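You operate a simulated robot arm through the tools that you are given. There is no shell and no other tool.

The job below is to be done with a simulated two-armed robot. You get a single attempt, and the scene is never put back.

JOB
Move the blue tube to the gripper ports and try the large cap in the gripper.
Fine: blue button once; tube and cap in place before the valve opens; grip till the lamp lights; then lever open, valve shut, cap back.

It is judged by the outcome, as a careful person would: the job done as asked, and still so three seconds after it is handed in. It fails if anything else is knocked over, pushed out of place, dropped, spilled or broken. Lids that push on must go on centred and level and be pressed home; caps that screw on are set level and turned clockwise until they are tight.

ROBOT AND FRAMES
Two 6-joint arms with two-finger parallel grippers on one trunk that stands fixed in place. Base frame: the origin is at the foot of the trunk, x ahead of it, y to its left, z up. Readings come in m, rad, newtons and seconds.
The left shoulder is at [0.28, 0.185, 1.13], the right one opposite. With the tool pointing down near the work surface each hand reaches from about 0.56 to 0.94 m from the base axis, measured 20 degrees to its own side. Payload 1.57 kg a hand.
The TCP of each hand is the grasp point between the finger pads, 0.03 m short of the fingertips. In the tool frame z runs along the fingers and y along their closing line. Largest opening 0.08 m; finger width 0.017, thickness 0.012; the body of the gripper, 0.04 by 0.082 m, starts 0.08 m behind the TCP.
Orientation is that of the tool frame in the base frame, as a unit quaternion [x, y, z, w]. With the fingers straight down and closing along the base's y, the tool's x points along the base's -x, its y along +y and its z along -z.

CONTROLS
- The arms move only by the tool jog_arm. It takes "left_rows", "right_rows" or both (then of equal length, played together; a hand with none holds still); each is a list of rows, each a list of 7 numbers: the shift along the tool's x, y, z in m, then the turn, a rotation vector about the tool's x, y, z in degrees, then the opening, from 0 (shut) to 1 (fully open). In form: [[dx, dy, dz, wx, wy, wz, gripper], ...]. A call has 1 to 20 rows; each row is the pose to reach, as a shift and turn from the pose commanded when the call began, along the tool's axes at that moment. A row lasts 0.2 s, in which the tool goes at most 0.05 m and 0.15 rad; a call with a longer step from one row to the next is refused whole, and so is a gripper value outside its range. A pose out of reach is approached as far as the arm can. The call stops where the force on the tool passes 40 N (or 10 N more than at its start, if that is more) or the arm is blocked; 0.2 s more then pass. The fingers move at their own pace (about 0.153 m/s each) and stop on an object; they squeeze with about 20 N. The grip force told is the motor's: it shows also when the fingers shut on nothing. Time passes only in rows, and 0.2 s behind the last, so rows that repeat a pose let the fingers close. It gives the time, the measured TCP pose, the force on the tool (base axes), the opening and the grip force at its end, in the units of the frame above (readings bear some noise), with the torque about the TCP (base axes, N m) and any sound that the robot's microphone picked up, and new pictures: "show" is both (left out), scene, wrist or none (wrist: the cameras of the hands that moved).
- Cameras (640 x 400 px; columns grow to the right, rows downward): "scene" is now at [0.22, -0.058, 1.5737]; the picture's right is [-0.70, -0.71, 0.00], its down [-0.50, 0.49, -0.71] and it looks along [0.51, -0.50, -0.70] (base axes); focal length 366 px, centre (320, 200). "left" rides on the left gripper at [0.072, 0.007, -0.122] in its tool frame; the picture's right is [-0.09, 1.00, 0.00], its down [-0.84, -0.08, -0.54] and it looks along [-0.54, -0.05, 0.84] (tool axes); focal length 238 px, centre (320, 200). "right" rides on the right gripper at [0.072, -0.007, -0.122] in its tool frame; the picture's right is [0.09, 1.00, 0.00], its down [-0.84, 0.08, -0.54] and it looks along [-0.54, 0.05, 0.84] (tool axes); focal length 238 px, centre (320, 200). There is no depth. A picture from a camera that has moved, and an enlarged one, comes with that camera's place and axes in the base frame and with its lens.
- raise_lower(by): slides the trunk up (or, below 0, down) by that many m; the arms and the scene camera ride with it, the base frame stays. It gives what a move gives, with no picture.
- pan_tilt(pan, tilt): turns the head with the scene camera to pan (to the left, within 1.501 rad either way) and tilt (down, from -0.506 to 1.204), counted from straight ahead of the robot. It gives what a move gives, and a new picture of the scene camera.
- zoom(camera, box): a new picture of the part [left, top, right, bottom] of that camera's present view, enlarged. No time passes.
- hand_in(): hands the job in; it is judged then, once.

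Nothing tells you positions but the pictures and the camera data. Unless the task says otherwise, let go and move clear before handing in.

The tools are called after "Request:" as name(argument=value, ...) on one line, values as JSON. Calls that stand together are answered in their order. jog_arm: Moves the arms, as the interface text tells. Its arguments: {"type":"object","properties":{"left_rows":{"type":"array","items":{"type":"array","items":{"type":"number"}}},"right_rows":{"type":"array","items":{"type":"array","items":{"type":"number"}}},"show":{"type":"string","enum":["both","scene","wrist","none"]}},"required":[]} The other tools are called the same way: raise_lower (by) slides the trunk up or down; pan_tilt (pan, tilt) turns the head that bears the scene camera; zoom (camera, box) takes an enlarged picture of a part of a camera's view; hand_in () hands the job in.

At the start:

```text
clock: 0.0
left_tcp_pos: [0.5981, -0.1153, 1.2641]
left_tool_rot: [0.0, 1.0, 0.001, 0.0]
left_contact_force: [-0.1, -0.6, 0.1]
left_ft_torque: [-0.01, -0.02, -0.03]
left_width: 0.08
left_grasp_force: 0.1
right_tcp_pos: [0.4, -0.4582, 1.2296]
right_tool_rot: [-0.001, 1.0, 0.0, 0.001]
right_contact_force: [-1.1, -1.1, -0.2]
right_ft_torque: [-0.02, 0.03, -0.01]
right_width: 0.0803
right_grasp_force: 0.0
trunk travel left (down, up): [-0.825, 0.165]
head pan, tilt: [-0.778, 0.777]
```

scene: 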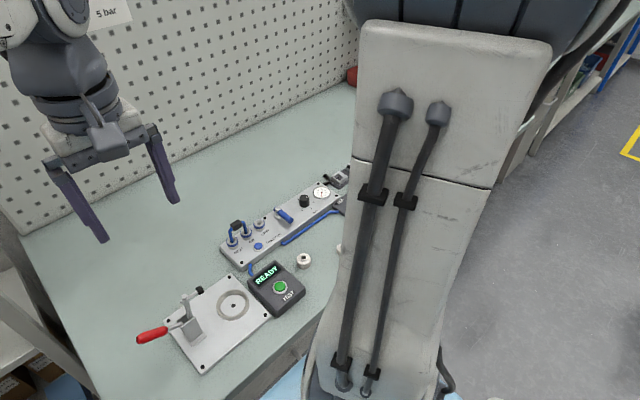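
right: 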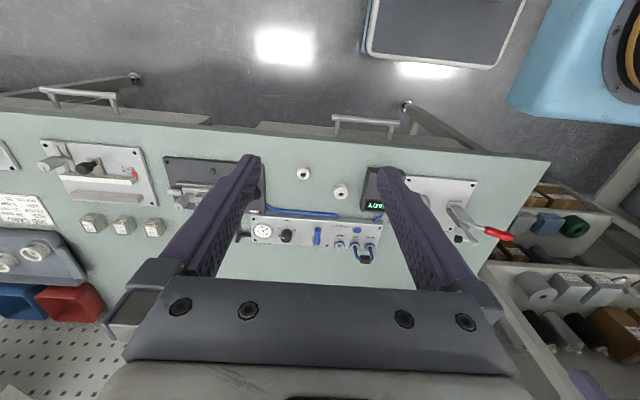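
left: 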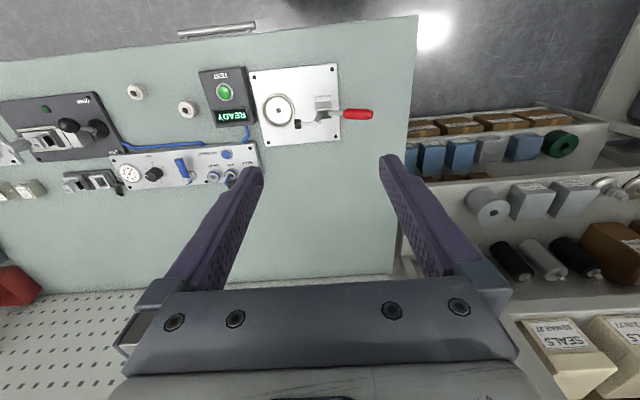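

I see a bench with a "READY" box, a fixture plate with a red-handled lever, a pneumatic panel with blue tubes and valve, and two small caps. I will zoom in to read the labels before moving.

Request:
zoom(camera="left", box=[100, 50, 380, 225])

Request:
zoom(camera="scene", box=[130, 160, 370, 380])

Request:
zoom(camera="right", box=[230, 140, 520, 320])

Request:
zoom(camera="left", box=[0, 80, 140, 240])

Request:
zoom(camera="right", box=[0, 120, 240, 300])

```text
2.29 times, centred on (240, 138) of left
camera zoom: at [0.5268, -0.1097, 1.386], right [0.09, 1.0, 0.0], down [0.84, -0.08, 0.54], along [0.54, -0.05, -0.84], focal length 545 px, centre (503, 343)
```

zoom: 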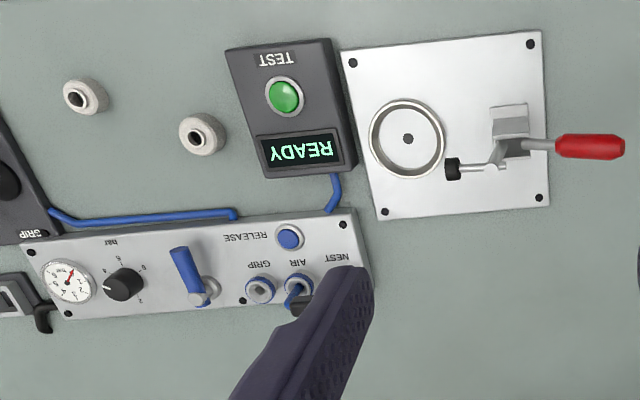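

```text
1.82 times, centred on (250, 270) of scene
camera zoom: at [0.22, -0.058, 1.5737], right [-0.7, -0.71, 0.0], down [-0.5, 0.49, -0.71], along [0.51, -0.5, -0.7], focal length 665 px, centre (447, 73)
```

zoom: 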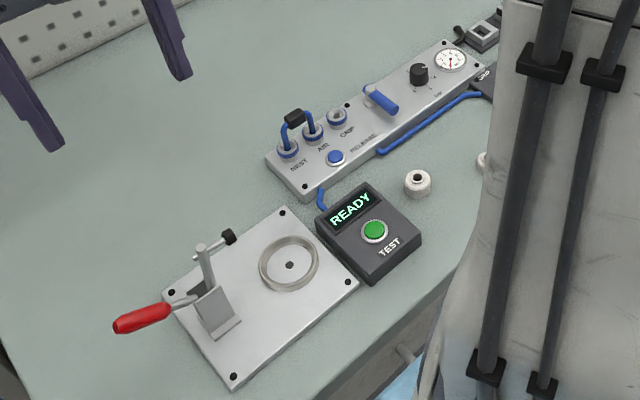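

```text
2.21 times, centred on (375, 230) of right
camera zoom: at [0.3269, -0.4635, 1.3499], right [-0.09, 1.0, 0.0], down [0.84, 0.08, 0.54], along [0.54, 0.05, -0.84], focal length 526 px, centre (199, 134)
```

zoom: 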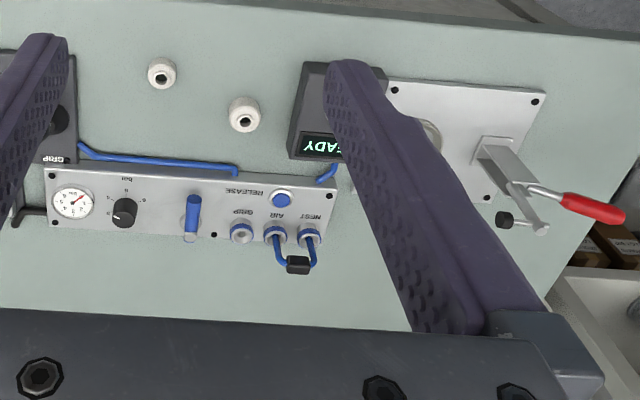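

```text
2.50 times, centred on (70, 160) of left
camera zoom: at [0.5268, -0.1097, 1.386], right [0.09, 1.0, 0.0], down [0.84, -0.08, 0.54], along [0.54, -0.05, -0.84], focal length 596 px, centre (945, 300)
```

zoom: 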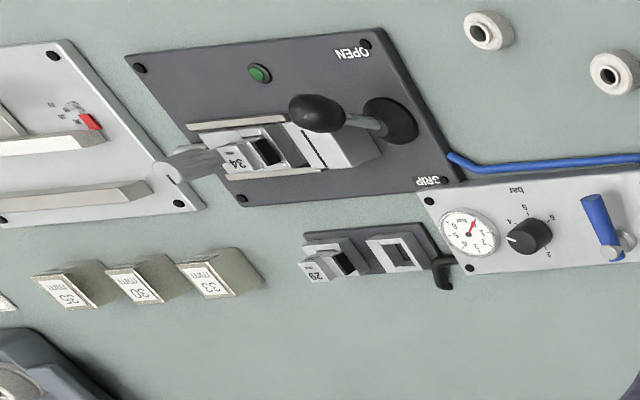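

```text
2.22 times, centred on (120, 210) of right
camera zoom: at [0.3269, -0.4635, 1.3499], right [-0.09, 1.0, 0.0], down [0.84, 0.08, 0.54], along [0.54, 0.05, -0.84], focal length 530 px, centre (764, 178)
```

zoom: 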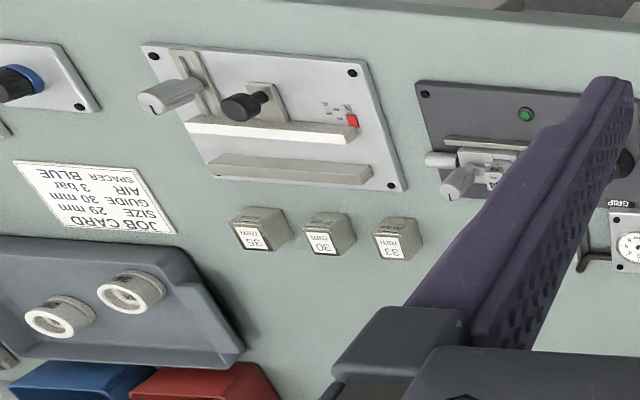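

The panel has ports NEST, AIR, GRIP with a blue U-tube on NEST–AIR, a RELEASE button, a blue valve lever, and a GRIP station further right. I'll look round for the rest of the bench.

Request:
pan_tilt(pan=-1.2, tilt=0.75)

Request:
pan_tilt(pan=-0.3, tilt=0.9)

```text
clock: 0.9
left_tcp_pos: [0.5968, -0.1157, 1.2631]
left_tool_rot: [0.0, 1.0, 0.0, 0.0]
left_contact_force: [0.7, -0.3, 0.3]
left_ft_torque: [-0.02, -0.01, 0.01]
left_width: 0.0802
left_grasp_force: 0.0
right_tcp_pos: [0.4001, -0.4585, 1.23]
right_tool_rot: [-0.001, 1.0, 0.0, 0.0]
right_contact_force: [0.1, -0.3, 0.1]
right_ft_torque: [0.0, -0.04, 0.0]
right_width: 0.08
right_grasp_force: 0.1
trunk travel left (down, up): [-0.825, 0.165]
head pan, tilt: [-1.201, 0.75]
camera scene: at [0.1919, -0.0779, 1.5759], right [-0.93, -0.36, 0.0], down [-0.25, 0.64, -0.73], along [0.27, -0.68, -0.68], focal length 366 px, centre (320, 200)
```

scene: 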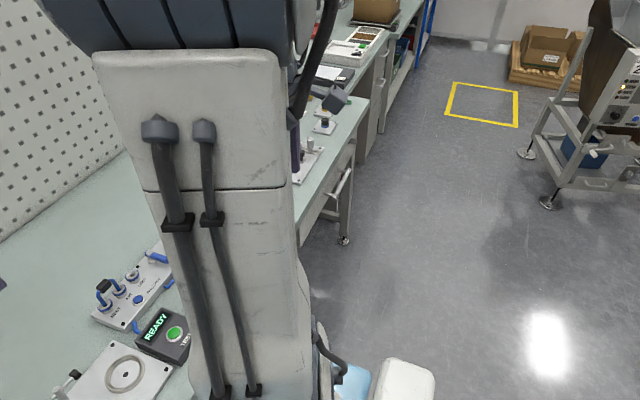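

```text
clock: 2.1
left_tcp_pos: [0.5979, -0.1149, 1.2627]
left_tool_rot: [0.0, 1.0, 0.0, 0.0]
left_contact_force: [-0.7, 0.1, -0.3]
left_ft_torque: [0.01, 0.03, 0.02]
left_width: 0.0798
left_grasp_force: 0.1
right_tcp_pos: [0.4012, -0.4587, 1.229]
right_tool_rot: [0.0, 1.0, 0.001, -0.001]
right_contact_force: [-0.3, -0.3, 0.1]
right_ft_torque: [0.0, -0.01, 0.01]
right_width: 0.0802
right_grasp_force: 0.0
trunk travel left (down, up): [-0.825, 0.165]
head pan, tilt: [-0.3, 0.901]
camera scene: at [0.2339, -0.023, 1.564], right [-0.3, -0.96, 0.0], down [-0.75, 0.23, -0.62], along [0.59, -0.18, -0.78], focal length 366 px, centre (320, 200)
```

scene: 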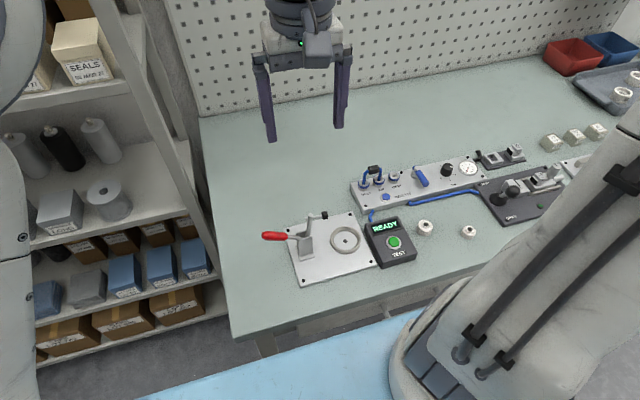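

Caps sit beside the READY box; two ring-like parts sit in a far tray. Zooming to compare them.

Request:
zoom(camera="scene", box=[340, 130, 600, 280])

Request:
zoom(camera="scene", box=[500, 20, 640, 150])

Request:
zoom(camera="right", box=[0, 120, 120, 300])

Request:
zoom(camera="right", box=[260, 140, 400, 260])

```text
2.46 times, centred on (470, 205) of scene
camera zoom: at [0.2339, -0.023, 1.564], right [-0.3, -0.96, 0.0], down [-0.75, 0.23, -0.62], along [0.59, -0.18, -0.78], focal length 901 px, centre (-49, 188)
```

zoom: 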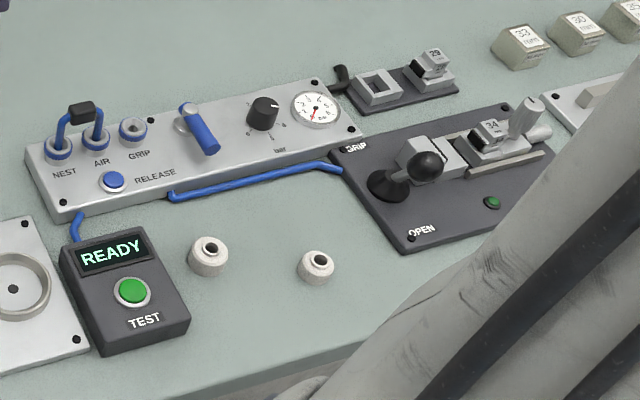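

```text
3.08 times, centred on (570, 85) of scene
camera zoom: at [0.2339, -0.023, 1.564], right [-0.3, -0.96, 0.0], down [-0.75, 0.23, -0.62], along [0.59, -0.18, -0.78], focal length 1126 px, centre (-449, 554)
```

zoom: 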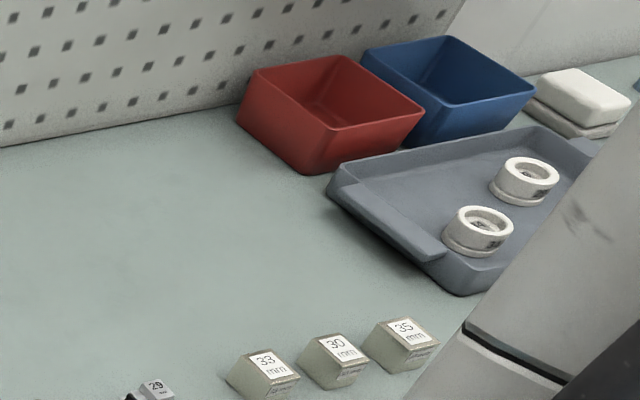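

```text
2.22 times, centred on (60, 210) of right
camera zoom: at [0.3269, -0.4635, 1.3499], right [-0.09, 1.0, 0.0], down [0.84, 0.08, 0.54], along [0.54, 0.05, -0.84], focal length 530 px, centre (898, 178)
```

zoom: 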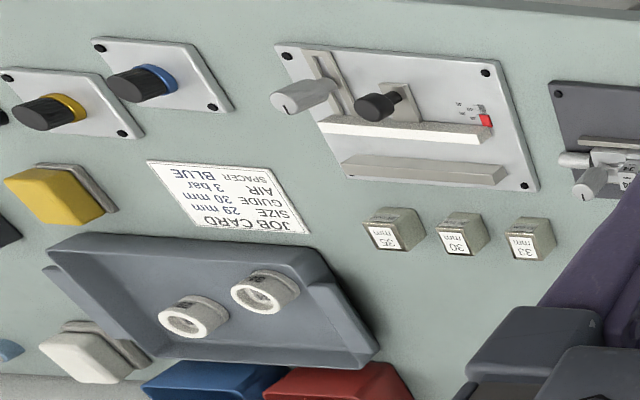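

```text
3.33 times, centred on (330, 200) of right
camera zoom: at [0.3269, -0.4635, 1.3499], right [-0.09, 1.0, 0.0], down [0.84, 0.08, 0.54], along [0.54, 0.05, -0.84], focal length 794 px, centre (287, 200)
```

zoom: 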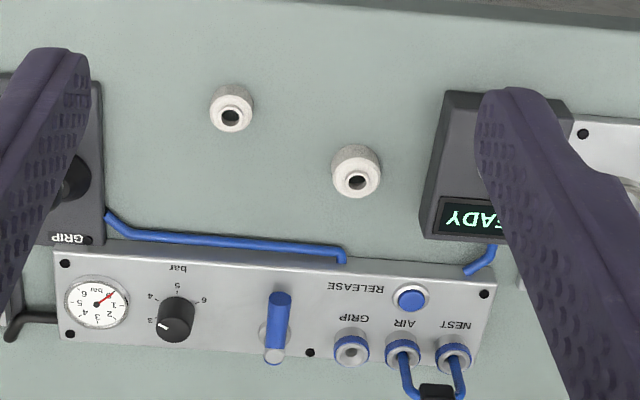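

Table top is near z≈0.85; TEST button about (0.58,-0.295,0.90), large cap about (0.61,-0.386) with ~34 mm diameter (matching the 34 jaws), tube ports near (0.74,-0.33), grip station near (0.62,-0.66). I'll move the right hand for a close look at the grip station.

Request:
jog_arm(right_rows=[[-0.01, -0.035, 0.022, 0, 0, 0, 1], [-0.02, -0.07, 0.044, 0, 0, 0, 1], [-0.03, -0.105, 0.066, 0, 0, 0, 1], [-0.04, -0.14, 0.088, 0, 0, 0, 1], [-0.05, -0.165, 0.11, 0, 0, 0, 1], [-0.05, -0.165, 0.11, 0, 0, 0, 1]], show="both")

```text
clock: 3.5
left_tcp_pos: [0.5977, -0.1159, 1.263]
left_tool_rot: [0.001, 1.0, 0.0, 0.0]
left_contact_force: [1.1, 0.3, 1.0]
left_ft_torque: [0.02, -0.01, 0.0]
left_width: 0.0801
left_grasp_force: 0.1
right_tcp_pos: [0.4521, -0.6255, 1.1168]
right_tool_rot: [-0.001, 1.0, 0.0, 0.0]
right_contact_force: [0.0, -0.5, -0.4]
right_ft_torque: [0.02, 0.03, 0.0]
right_width: 0.0799
right_grasp_force: 0.1
trunk travel left (down, up): [-0.825, 0.165]
head pan, tilt: [-0.3, 0.901]
camera scene: at [0.2341, -0.0233, 1.5639], right [-0.3, -0.96, 0.0], down [-0.75, 0.23, -0.62], along [0.59, -0.18, -0.78], focal length 366 px, centre (320, 200)
camera right: at [0.378, -0.6312, 1.2381], right [-0.09, 1.0, 0.0], down [0.84, 0.08, 0.54], along [0.54, 0.05, -0.84], focal length 238 px, centre (320, 200)
```

scene: 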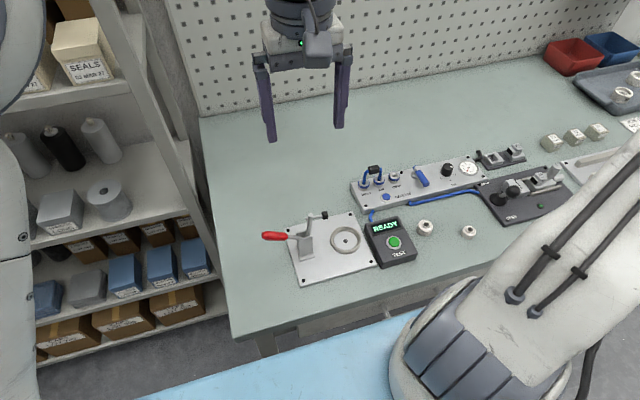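
right: 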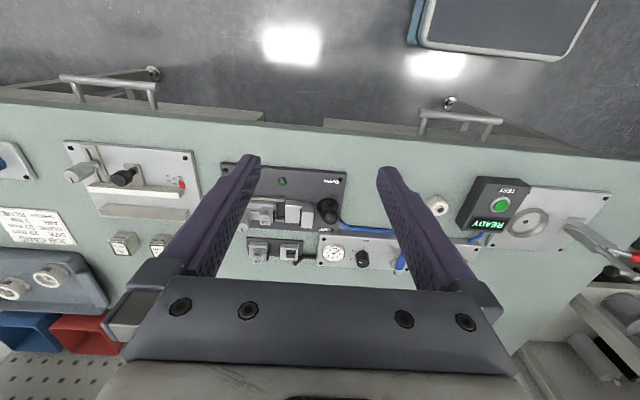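

The grip station is visible between the fingers; zooming in.

Request:
zoom(camera="right", box=[210, 145, 400, 265])

Request:
zoom(camera="scene", box=[460, 130, 600, 230])

Request:
zoom(camera="scene", box=[340, 140, 490, 250])

```text
3.33 times, centred on (305, 205) of right
camera zoom: at [0.378, -0.6312, 1.2381], right [-0.09, 1.0, 0.0], down [0.84, 0.08, 0.54], along [0.54, 0.05, -0.84], focal length 794 px, centre (370, 183)
```

zoom: 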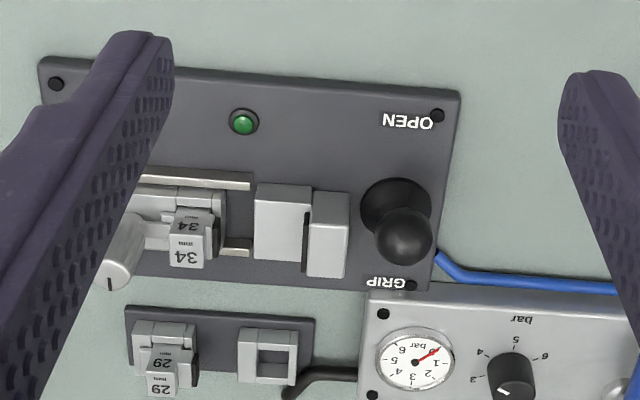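

```text
4.00 times, centred on (530, 180) of scene
camera zoom: at [0.2341, -0.0233, 1.5639], right [-0.3, -0.96, 0.0], down [-0.75, 0.23, -0.62], along [0.59, -0.18, -0.78], focal length 1464 px, centre (-520, 280)
```

zoom: 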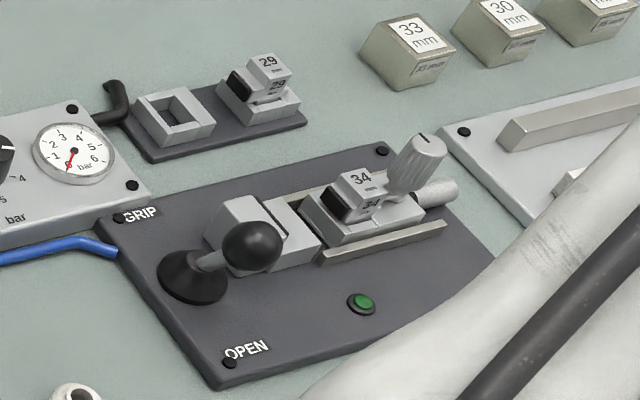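

```text
3.64 times, centred on (415, 195) of scene
camera zoom: at [0.2341, -0.0233, 1.5639], right [-0.3, -0.96, 0.0], down [-0.75, 0.23, -0.62], along [0.59, -0.18, -0.78], focal length 1331 px, centre (-26, 218)
```

zoom: 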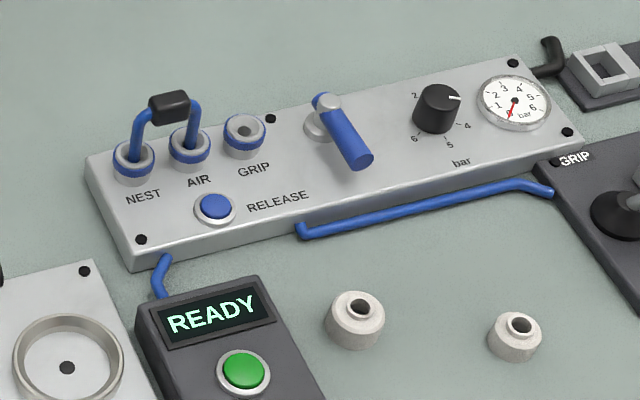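

The 34 mm jaw block slides on rails with its pad facing a fixed block beside the OPEN/GRIP lever. I'll move closer over it for a better look.

Request:
jog_arm(right_rows=[[-0.015, -0.022, 0.03, 0, 0, 0, 1], [-0.03, -0.044, 0.06, 0, 0, 0, 1], [-0.05, -0.067, 0.09, 0, 0, 0, 1], [-0.05, -0.067, 0.09, 0, 0, 0, 1]], show="wrist")

Request:
zoom(camera="right", box=[220, 120, 420, 245])

Request:
zoom(camera="left", box=[0, 80, 110, 170])

```text
clock: 4.5
left_tcp_pos: [0.5979, -0.1154, 1.2634]
left_tool_rot: [0.0, 1.0, 0.0, 0.0]
left_contact_force: [-0.7, -1.2, -0.2]
left_ft_torque: [0.0, -0.02, 0.0]
left_width: 0.0797
left_grasp_force: 0.2
right_tcp_pos: [0.5013, -0.6929, 1.0293]
right_tool_rot: [0.0, 1.0, 0.0, 0.001]
right_contact_force: [-0.7, -0.3, 0.5]
right_ft_torque: [0.02, 0.02, -0.01]
right_width: 0.0799
right_grasp_force: 0.0
trunk travel left (down, up): [-0.825, 0.165]
head pan, tilt: [-0.3, 0.901]
camera right: at [0.4272, -0.6969, 1.1497], right [-0.09, 1.0, 0.0], down [0.84, 0.08, 0.54], along [0.54, 0.05, -0.84], focal length 238 px, centre (320, 200)
```

right: 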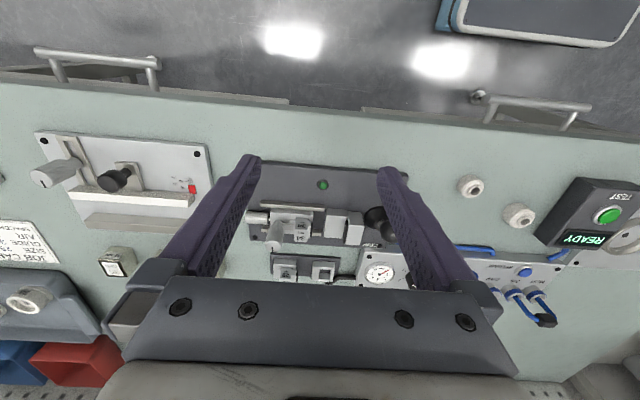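

```text
3.20 times, centred on (320, 182) of right
camera zoom: at [0.4272, -0.6969, 1.1497], right [-0.09, 1.0, 0.0], down [0.84, 0.08, 0.54], along [0.54, 0.05, -0.84], focal length 763 px, centre (320, 256)
```

zoom: 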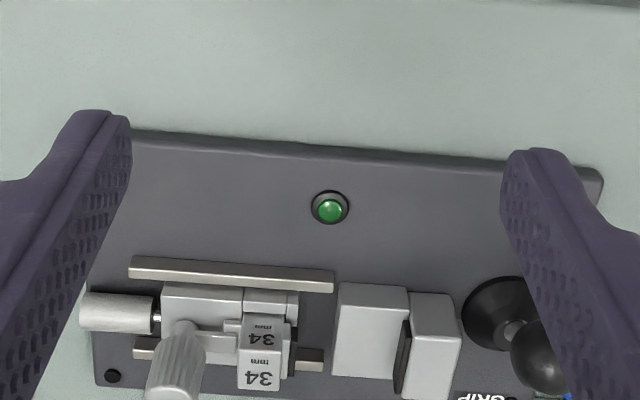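

```text
4.44 times, centred on (55, 125) of left
camera zoom: at [0.527, -0.11, 1.3859], right [0.09, 1.0, 0.0], down [0.84, -0.08, 0.54], along [0.54, -0.05, -0.84], focal length 1059 px, centre (1498, 533)
```

zoom: 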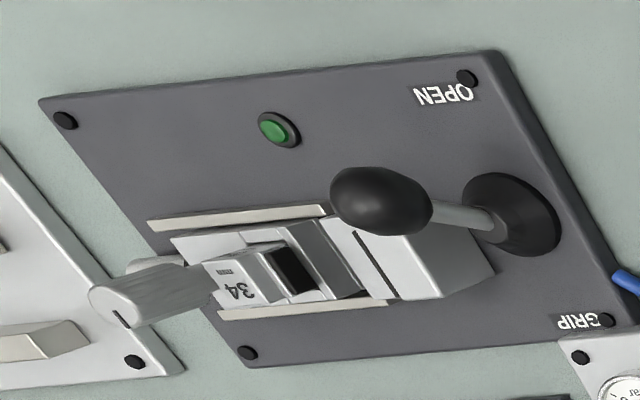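

I need the jaw geometry precisely, so I'll zoom harder on it from both cameras.

Request:
zoom(camera="scene", box=[495, 155, 585, 211])

Request:
zoom(camera="left", box=[15, 110, 95, 160])

Request:
zoom(camera="right", box=[250, 195, 410, 295])

```text
7.11 times, centred on (540, 183) of scene
camera zoom: at [0.2342, -0.0233, 1.5639], right [-0.3, -0.96, 0.0], down [-0.75, 0.23, -0.62], along [0.59, -0.18, -0.78], focal length 2603 px, centre (-1244, 321)
```

zoom: 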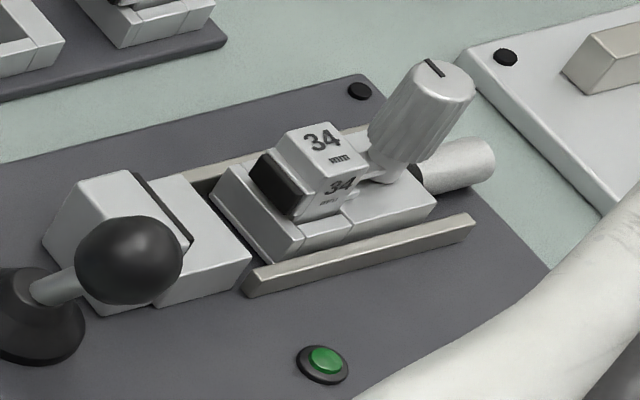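

```text
8.00 times, centred on (55, 135) of left
camera zoom: at [0.527, -0.11, 1.3859], right [0.09, 1.0, 0.0], down [0.84, -0.08, 0.54], along [0.54, -0.05, -0.84], focal length 1907 px, centre (2440, 720)
```

zoom: 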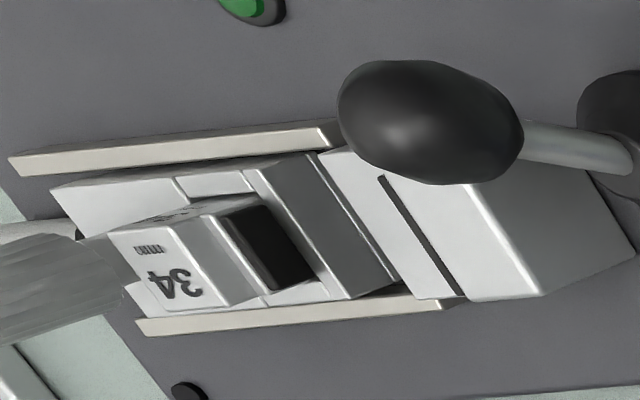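

```text
4.00 times, centred on (330, 245) of right
camera zoom: at [0.4272, -0.6969, 1.1497], right [-0.09, 1.0, 0.0], down [0.84, 0.08, 0.54], along [0.54, 0.05, -0.84], focal length 953 px, centre (280, 20)
```

zoom: 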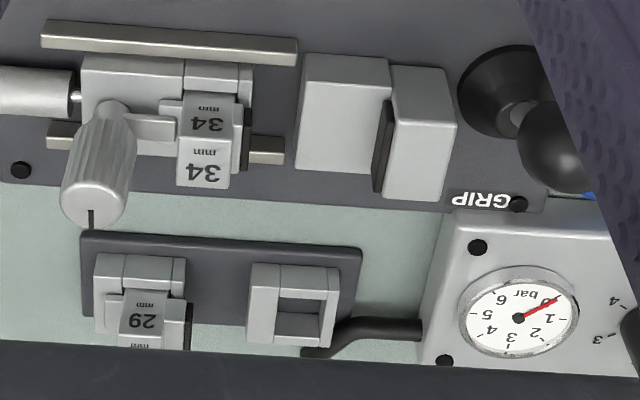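

The gripper is now clear: a seat block with a fixed padded jaw at y≈-0.645, the sliding 34 jaw pad at y≈-0.69, and the lever ball at about (0.612,-0.592,0.923) leaning to OPEN. I'll yaw the right hand 90° (fingers closing along x) at safe height, shift over the panel, and move the left hand a little aside.

Request:
jog_arm(right_rows=[[0, 0, -0.03, 0, 0, 8, 1], [-0.01, 0.03, -0.03, 0, 0, 16, 1], [-0.02, 0.06, -0.03, 0, 0, 24, 1], [-0.03, 0.09, -0.03, 0, 0, 32, 1], [-0.045, 0.12, -0.03, 0, 0, 40, 1], [-0.06, 0.15, -0.03, 0, 0, 48, 1], [-0.08, 0.18, -0.03, 0, 0, 56, 1], [-0.1, 0.21, -0.03, 0, 0, 64, 1], [-0.12, 0.24, -0.03, 0, 0, 72, 1], [-0.14, 0.27, -0.03, 0, 0, 80, 1], [-0.16, 0.29, -0.03, 0, 0, 88, 1], [-0.17, 0.29, -0.03, 0, 0, 90, 1], [-0.17, 0.29, -0.03, 0, 0, 90, 1]], left_rows=[[0, 0.03, 0, 0, 0, 0, 1], [0, 0.06, 0, 0, 0, 0, 1], [0, 0.09, 0, 0, 0, 0, 1], [0, 0.12, 0, 0, 0, 0, 1], [0, 0.12, 0, 0, 0, 0, 1], [0, 0.12, 0, 0, 0, 0, 1], [0, 0.12, 0, 0, 0, 0, 1], [0, 0.12, 0, 0, 0, 0, 1], [0, 0.12, 0, 0, 0, 0, 1], [0, 0.12, 0, 0, 0, 0, 1], [0, 0.12, 0, 0, 0, 0, 1], [0, 0.12, 0, 0, 0, 0, 1], [0, 0.12, 0, 0, 0, 0, 1]])

```text
clock: 7.3
left_tcp_pos: [0.5986, 0.004, 1.2617]
left_tool_rot: [0.0, 1.0, 0.0, 0.0]
left_contact_force: [0.2, 0.0, -1.6]
left_ft_torque: [0.0, 0.06, -0.02]
left_width: 0.0801
left_grasp_force: 0.0
right_tcp_pos: [0.6702, -0.3983, 1.0586]
right_tool_rot: [0.707, 0.707, -0.001, -0.001]
right_contact_force: [0.2, 0.4, 0.3]
right_ft_torque: [0.02, -0.02, 0.01]
right_width: 0.0802
right_grasp_force: 0.1
trunk travel left (down, up): [-0.825, 0.165]
head pan, tilt: [-0.3, 0.901]
camera scene: at [0.234, -0.023, 1.564], right [-0.3, -0.96, 0.0], down [-0.75, 0.23, -0.62], along [0.59, -0.18, -0.78], focal length 366 px, centre (320, 200)
camera right: at [0.6627, -0.3265, 1.1802], right [1.0, 0.09, 0.0], down [0.08, -0.84, 0.54], along [0.05, -0.54, -0.84], focal length 238 px, centre (320, 200)
camera left: at [0.5263, 0.0104, 1.3846], right [0.09, 1.0, 0.0], down [0.84, -0.08, 0.54], along [0.54, -0.05, -0.84], focal length 238 px, centre (320, 200)
```

scene: 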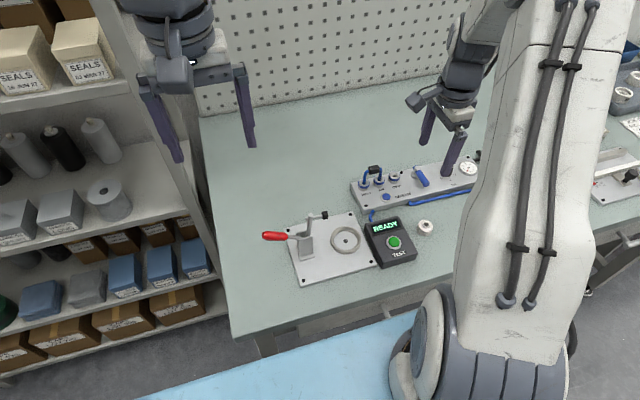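
right: 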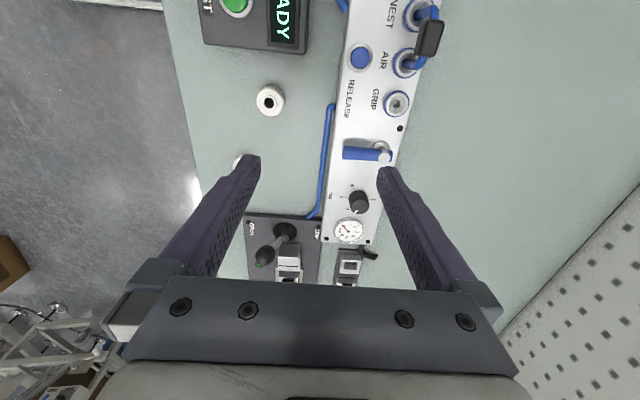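
left: 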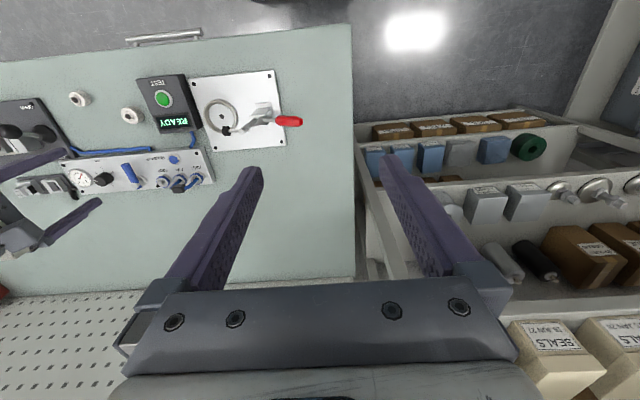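

The yaw worked and the view of the panel is good; zooming on ports, button and valve.

Request:
zoom(camera="right", box=[300, 0, 460, 100])

Request:
zoom(camera="right", box=[240, 70, 420, 182])

Request:
zoom(camera="scene", box=[345, 150, 465, 225])

Request:
zoom(camera="left", box=[60, 140, 220, 240])

```text
4.00 times, centred on (380, 50) of right
camera zoom: at [0.6627, -0.3265, 1.1802], right [1.0, 0.09, 0.0], down [0.08, -0.84, 0.54], along [0.05, -0.54, -0.84], focal length 953 px, centre (80, 800)
```

zoom: 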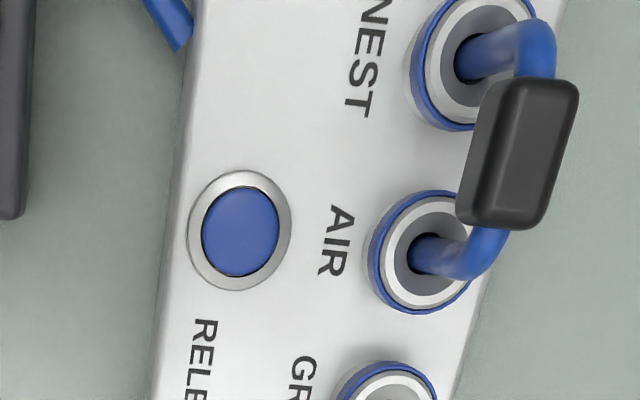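

```text
3.56 times, centred on (330, 126) of right
camera zoom: at [0.6627, -0.3265, 1.1802], right [1.0, 0.09, 0.0], down [0.08, -0.84, 0.54], along [0.05, -0.54, -0.84], focal length 848 px, centre (284, 463)
```

zoom: 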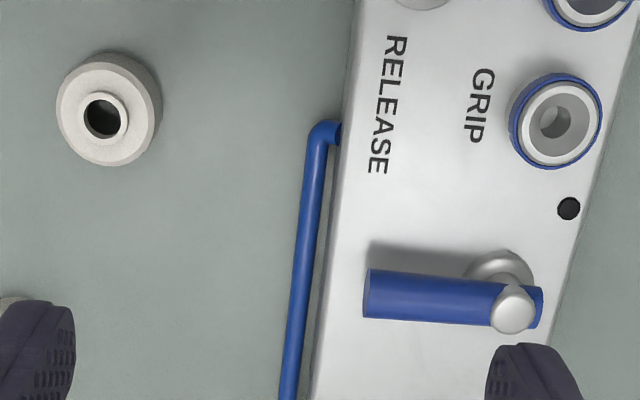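

```text
5.33 times, centred on (405, 188) of scene
camera zoom: at [0.234, -0.023, 1.564], right [-0.3, -0.96, 0.0], down [-0.75, 0.23, -0.62], along [0.59, -0.18, -0.78], focal length 1952 px, centre (-133, 267)
```

zoom: 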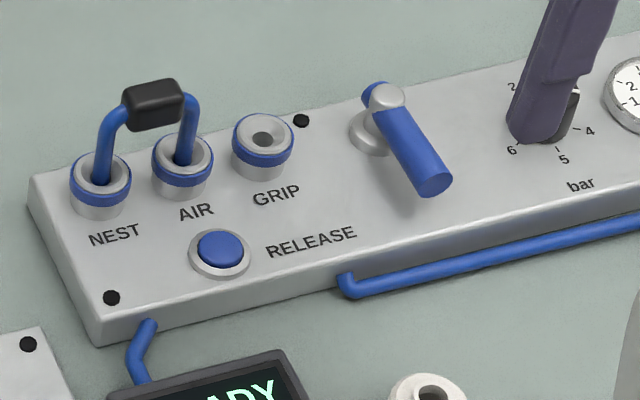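

```text
4.00 times, centred on (140, 190) of left
camera zoom: at [0.5263, 0.0104, 1.3846], right [0.09, 1.0, 0.0], down [0.84, -0.08, 0.54], along [0.54, -0.05, -0.84], focal length 953 px, centre (1040, 240)
```

zoom: 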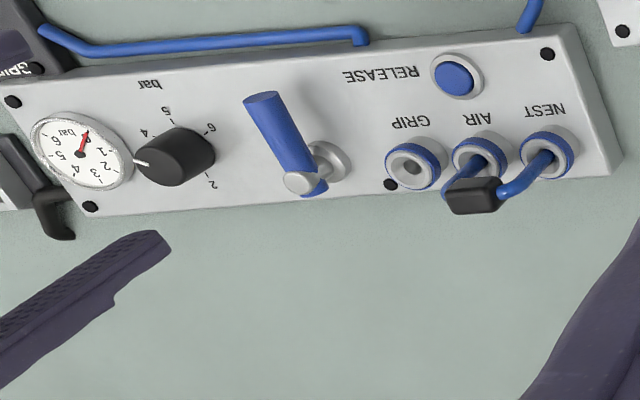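

Positions found: GRIP, AIR and NEST ports at about (0.751, -0.371/-0.331/-0.292), tops z≈0.905, tube handle (0.7515,-0.3125,0.946), RELEASE button (0.706,-0.332,0.889). I'll hover above RELEASE with closed, slightly tilted fingers so only one corner leads.

Request:
jog_arm(right_rows=[[0.022, 0.012, 0, -6, 0, 0, 0], [0.045, 0.025, 0, -13, 0, 0, 0], [0.0675, 0.037, 0, -20, 0, 0, 0], [0.0675, 0.037, 0.04, -20, 0, 0, 0], [0.0675, 0.037, 0.08, -20, 0, 0, 0], [0.0675, 0.037, 0.115, -20, 0, 0, 0], [0.0675, 0.037, 0.115, -20, 0, 0, 0]])

Request:
zoom(camera="scene", box=[345, 150, 465, 225])

Request:
zoom(camera="right", box=[240, 110, 400, 210])

Request:
zoom(camera="left", box=[100, 130, 220, 205])

```text
clock: 8.9
left_tcp_pos: [0.5977, 0.0032, 1.261]
left_tool_rot: [0.0, 1.0, 0.0, 0.001]
left_contact_force: [0.6, 0.0, 0.6]
left_ft_torque: [-0.02, 0.03, 0.02]
left_width: 0.0798
left_grasp_force: 0.1
right_tcp_pos: [0.707, -0.3319, 0.9412]
right_tool_rot: [0.696, 0.697, 0.122, 0.121]
right_contact_force: [-0.1, 0.0, -0.4]
right_ft_torque: [-0.04, 0.01, -0.02]
right_width: 0.0
right_grasp_force: 20.1
trunk travel left (down, up): [-0.825, 0.165]
head pan, tilt: [-0.3, 0.901]
camera scene: at [0.2342, -0.023, 1.5639], right [-0.3, -0.96, 0.0], down [-0.75, 0.23, -0.62], along [0.59, -0.18, -0.78], focal length 366 px, centre (320, 200)
camera right: at [0.6571, -0.2588, 1.0546], right [0.94, 0.09, 0.34], down [-0.11, -0.84, 0.54], along [0.33, -0.54, -0.77], focal length 238 px, centre (320, 200)
```

scene: 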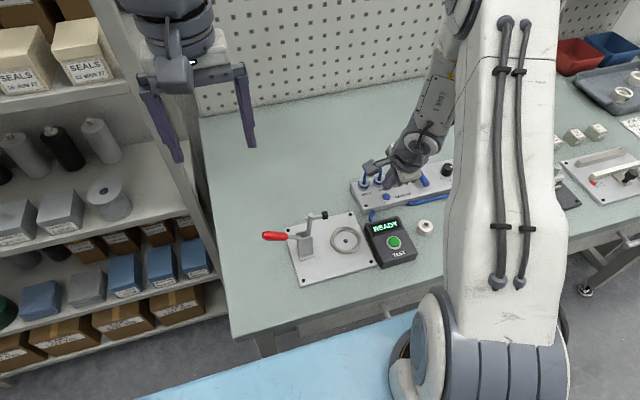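
right: 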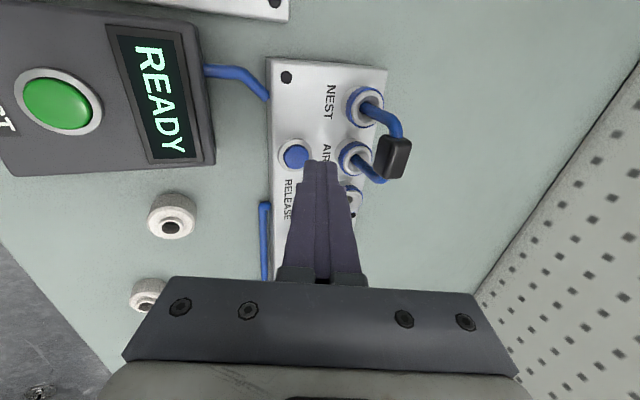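

```text
5.33 times, centred on (405, 188) of scene
camera zoom: at [0.2342, -0.023, 1.5639], right [-0.3, -0.96, 0.0], down [-0.75, 0.23, -0.62], along [0.59, -0.18, -0.78], focal length 1952 px, centre (-133, 267)
```

zoom: 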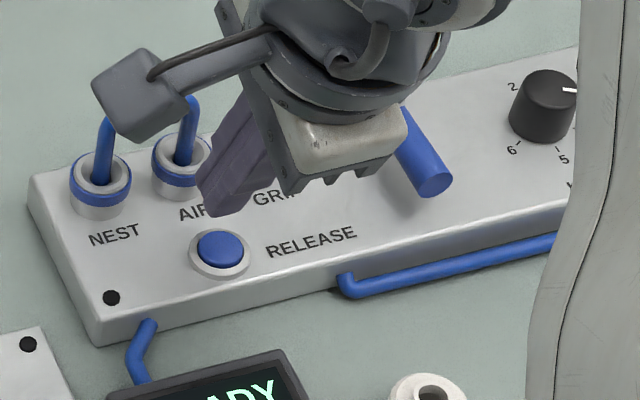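

```text
4.00 times, centred on (320, 160) of right
camera zoom: at [0.6571, -0.2588, 1.0546], right [0.94, 0.09, 0.34], down [-0.11, -0.84, 0.54], along [0.33, -0.54, -0.77], focal length 953 px, centre (320, 360)
```

zoom: 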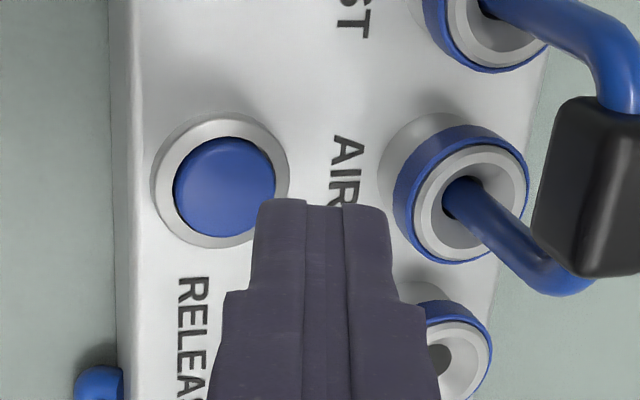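

```text
5.33 times, centred on (160, 168) of left
camera zoom: at [0.5264, 0.0104, 1.3846], right [0.09, 1.0, 0.0], down [0.84, -0.08, 0.54], along [0.54, -0.05, -0.84], focal length 1271 px, centre (1173, 373)
```

zoom: 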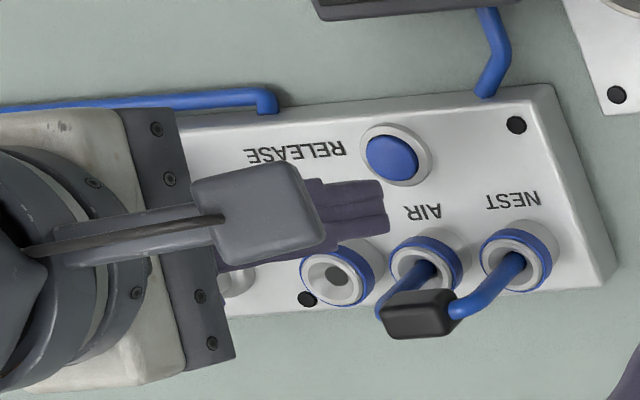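

The leading fingertip corner sits over the button; the button is at about (0.705,-0.332). I descend gently to contact.

Request:
jog_arm(right_rows=[[0, -0.0034, 0.0094, 0, 0, 0, 0], [0, -0.0068, 0.0169, 0, 0, 0, 0], [0, -0.0068, 0.0169, 0, 0, 0, 0]], show="wrist")

Request:
zoom(camera="scene", box=[345, 150, 465, 225])

Request:
zoom(camera="right", box=[240, 110, 400, 210])

```text
clock: 9.7
left_tcp_pos: [0.5982, 0.0054, 1.2621]
left_tool_rot: [0.0, 1.0, 0.0, 0.0]
left_contact_force: [0.6, -0.8, -0.2]
left_ft_torque: [0.02, 0.01, -0.01]
left_width: 0.08
left_grasp_force: 0.1
right_tcp_pos: [0.7077, -0.3329, 0.925]
right_tool_rot: [0.696, 0.697, 0.123, 0.124]
right_contact_force: [-0.5, -0.7, -0.8]
right_ft_torque: [0.0, 0.0, -0.03]
right_width: 0.0001
right_grasp_force: 19.9
trunk travel left (down, up): [-0.825, 0.165]
head pan, tilt: [-0.3, 0.901]
camera right: at [0.6569, -0.2591, 1.0366], right [0.94, 0.09, 0.34], down [-0.11, -0.84, 0.54], along [0.34, -0.54, -0.77], focal length 238 px, centre (320, 200)
```

right: 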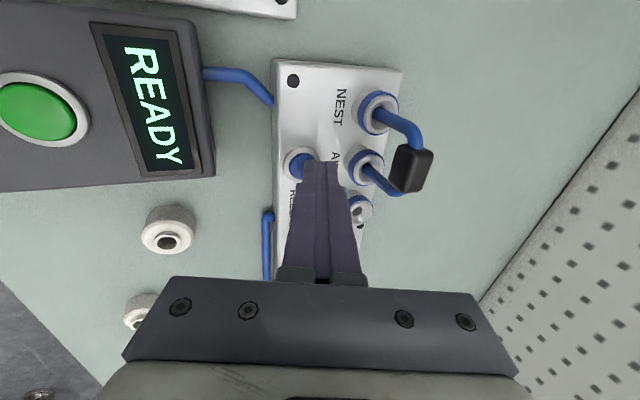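

```text
5.33 times, centred on (405, 188) of scene
camera zoom: at [0.2341, -0.0229, 1.564], right [-0.3, -0.96, 0.0], down [-0.75, 0.23, -0.62], along [0.59, -0.18, -0.78], focal length 1952 px, centre (-133, 267)
```

zoom: 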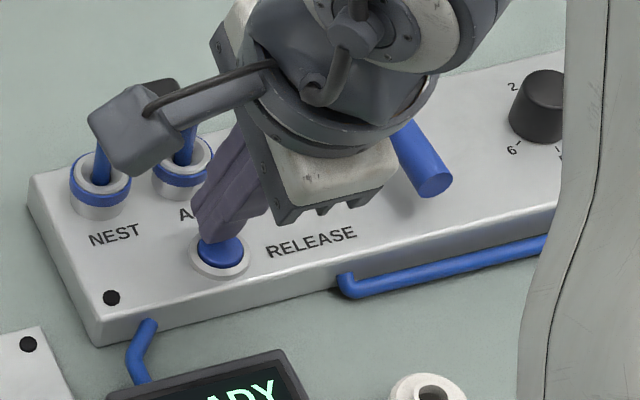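

```text
4.00 times, centred on (320, 160) of right
camera zoom: at [0.6569, -0.2591, 1.0366], right [0.94, 0.09, 0.34], down [-0.11, -0.84, 0.54], along [0.34, -0.54, -0.77], focal length 953 px, centre (320, 360)
```

zoom: 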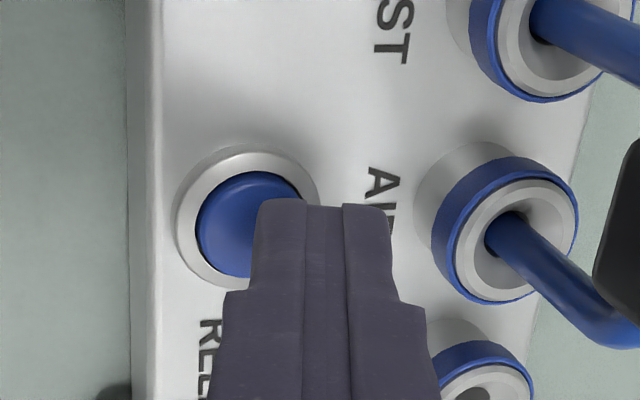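

No contact yet; the tip edge is just above the button centre. Pressing down in 1 mm steps.

Request:
jog_arm(right_rows=[[0, -0.00034, 0.00094, 0, 0, 0, 0], [0, -0.00068, 0.00188, 0, 0, 0, 0], [0, -0.00103, 0.00282, 0, 0, 0, 0], [0, -0.00137, 0.00376, 0, 0, 0, 0], [0, -0.00171, 0.0047, 0, 0, 0, 0]], show="none")

Request:
zoom(camera="scene", box=[345, 150, 465, 225])

```text
clock: 10.9
left_tcp_pos: [0.5981, 0.0045, 1.2615]
left_tool_rot: [0.0, 1.0, 0.0, -0.001]
left_contact_force: [0.6, -0.1, 0.4]
left_ft_torque: [0.02, -0.01, -0.03]
left_width: 0.0799
left_grasp_force: 0.1
right_tcp_pos: [0.7073, -0.3328, 0.9222]
right_tool_rot: [0.696, 0.697, 0.123, 0.123]
right_contact_force: [1.5, -0.4, -0.4]
right_ft_torque: [0.0, -0.02, -0.03]
right_width: 0.0001
right_grasp_force: 19.3
trunk travel left (down, up): [-0.825, 0.165]
head pan, tilt: [-0.3, 0.901]
```

```text
5.33 times, centred on (405, 188) of scene
camera zoom: at [0.234, -0.0229, 1.564], right [-0.3, -0.96, 0.0], down [-0.75, 0.23, -0.62], along [0.59, -0.18, -0.78], focal length 1952 px, centre (-133, 267)
```

zoom: 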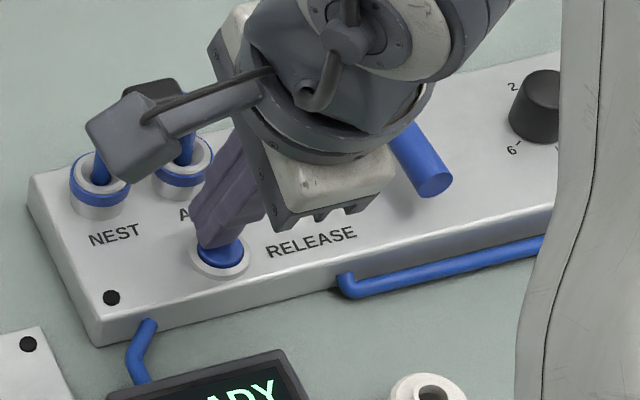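

Still almost no force; continuing down in 1 mm steps.

Request:
jog_arm(right_rows=[[0, -0.00034, 0.00094, 0, 0, 0, 0], [0, -0.00068, 0.00188, 0, 0, 0, 0], [0, -0.00103, 0.00282, 0, 0, 0, 0]], show="none")

Request:
zoom(camera="scene", box=[345, 150, 465, 225])

```text
clock: 11.7
left_tcp_pos: [0.5967, 0.0048, 1.2621]
left_tool_rot: [0.001, 1.0, 0.0, 0.0]
left_contact_force: [-0.1, -0.3, 0.0]
left_ft_torque: [0.01, 0.01, 0.0]
left_width: 0.0801
left_grasp_force: 0.1
right_tcp_pos: [0.7077, -0.3328, 0.9187]
right_tool_rot: [0.696, 0.697, 0.123, 0.122]
right_contact_force: [0.4, 0.1, 2.1]
right_ft_torque: [0.03, 0.0, -0.01]
right_width: 0.0
right_grasp_force: 20.4
trunk travel left (down, up): [-0.825, 0.165]
head pan, tilt: [-0.3, 0.901]
heard: click
```

```text
5.33 times, centred on (405, 188) of scene
camera zoom: at [0.2339, -0.0228, 1.564], right [-0.3, -0.96, 0.0], down [-0.75, 0.23, -0.62], along [0.59, -0.18, -0.78], focal length 1952 px, centre (-133, 267)
```

zoom: 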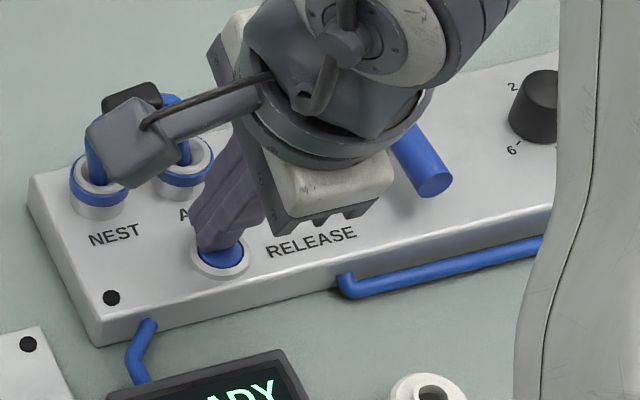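

The click was heard: RELEASE pressed once. I rise straight up and look.

Request:
jog_arm(right_rows=[[0, 0.0068, -0.0188, 0, 0, 0, 0], [0, 0.0205, -0.0564, 0, 0, 0, 0], [0, 0.0342, -0.094, 6, 0, 0, 0], [0, 0.0376, -0.1034, 13, 0, 0, 0.4], [0, 0.0376, -0.1034, 20, 0, 0, 0.6], [0, 0.0376, -0.1034, 20, 0, 0, 0.6]])

Request:
zoom(camera="scene", box=[345, 150, 465, 225])

Request:
zoom(camera="right", box=[260, 50, 460, 175])

Request:
zoom(camera="left", box=[100, 130, 220, 205])

```text
clock: 13.1
left_tcp_pos: [0.5984, 0.0037, 1.2612]
left_tool_rot: [0.0, 1.0, 0.0, 0.001]
left_contact_force: [-0.4, 0.4, -0.5]
left_ft_torque: [-0.01, -0.01, -0.02]
left_width: 0.08
left_grasp_force: 0.0
right_tcp_pos: [0.7072, -0.3317, 1.0274]
right_tool_rot: [0.707, 0.707, 0.0, -0.001]
right_contact_force: [-0.1, 0.8, 0.3]
right_ft_torque: [-0.03, 0.01, 0.02]
right_width: 0.048
right_grasp_force: 0.1
trunk travel left (down, up): [-0.825, 0.165]
head pan, tilt: [-0.3, 0.901]
camera scene: at [0.2341, -0.0229, 1.564], right [-0.3, -0.96, 0.0], down [-0.75, 0.23, -0.62], along [0.59, -0.18, -0.78], focal length 366 px, centre (320, 200)
camera right: at [0.698, -0.2589, 1.1489], right [1.0, 0.09, 0.0], down [0.08, -0.84, 0.54], along [0.05, -0.54, -0.84], focal length 238 px, centre (320, 200)
```

scene: 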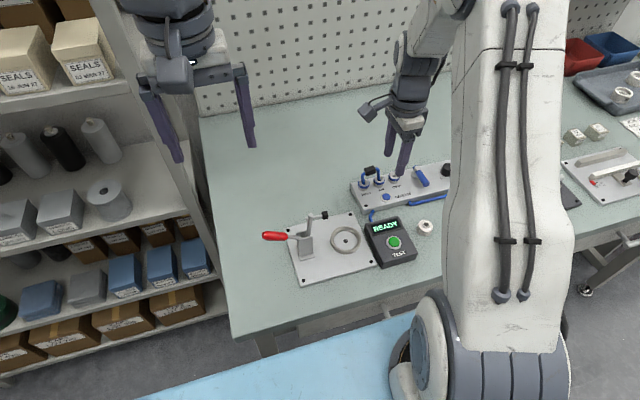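
right: 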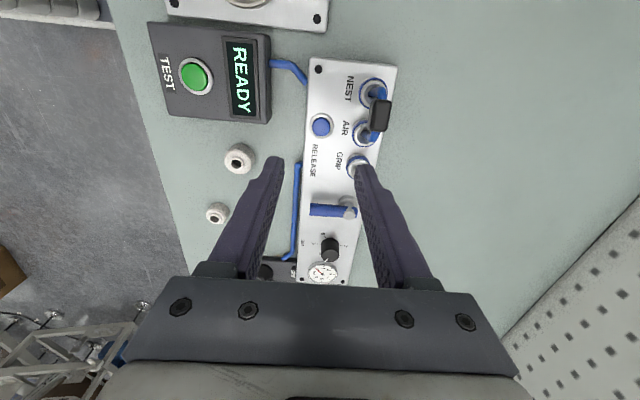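

```text
5.33 times, centred on (405, 188) of scene
camera zoom: at [0.2341, -0.0229, 1.564], right [-0.3, -0.96, 0.0], down [-0.75, 0.23, -0.62], along [0.59, -0.18, -0.78], focal length 1952 px, centre (-133, 267)
```

zoom: 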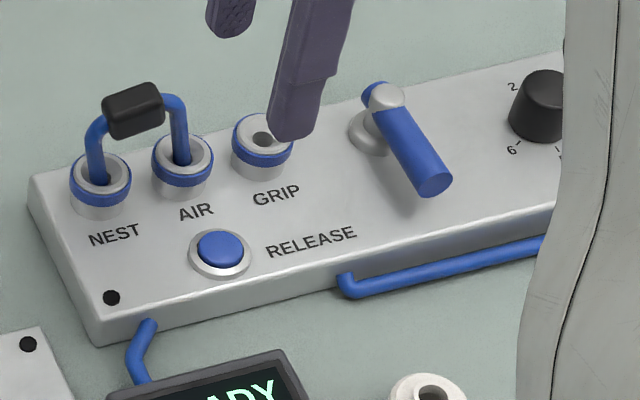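

```text
3.20 times, centred on (360, 112) of right
camera zoom: at [0.698, -0.2589, 1.1489], right [1.0, 0.09, 0.0], down [0.08, -0.84, 0.54], along [0.05, -0.54, -0.84], focal length 763 px, centre (192, 480)
```

zoom: 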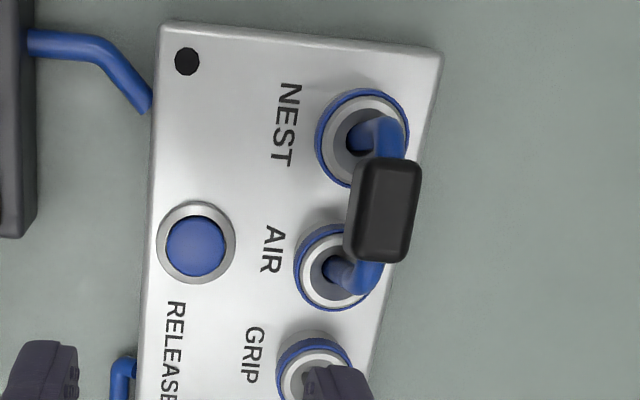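

```text
5.33 times, centred on (160, 168) of left
camera zoom: at [0.5263, 0.0104, 1.3846], right [0.09, 1.0, 0.0], down [0.84, -0.08, 0.54], along [0.54, -0.05, -0.84], focal length 1271 px, centre (1173, 373)
```

zoom: 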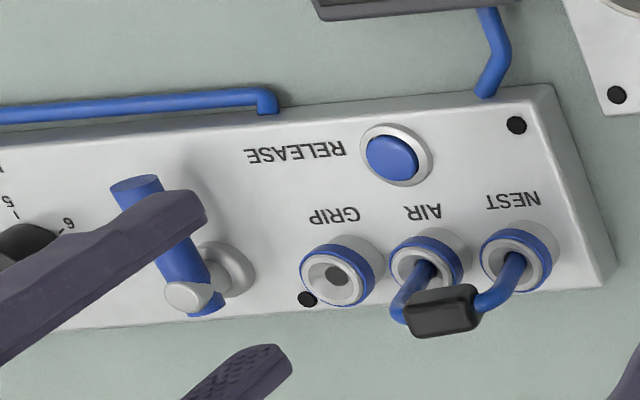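

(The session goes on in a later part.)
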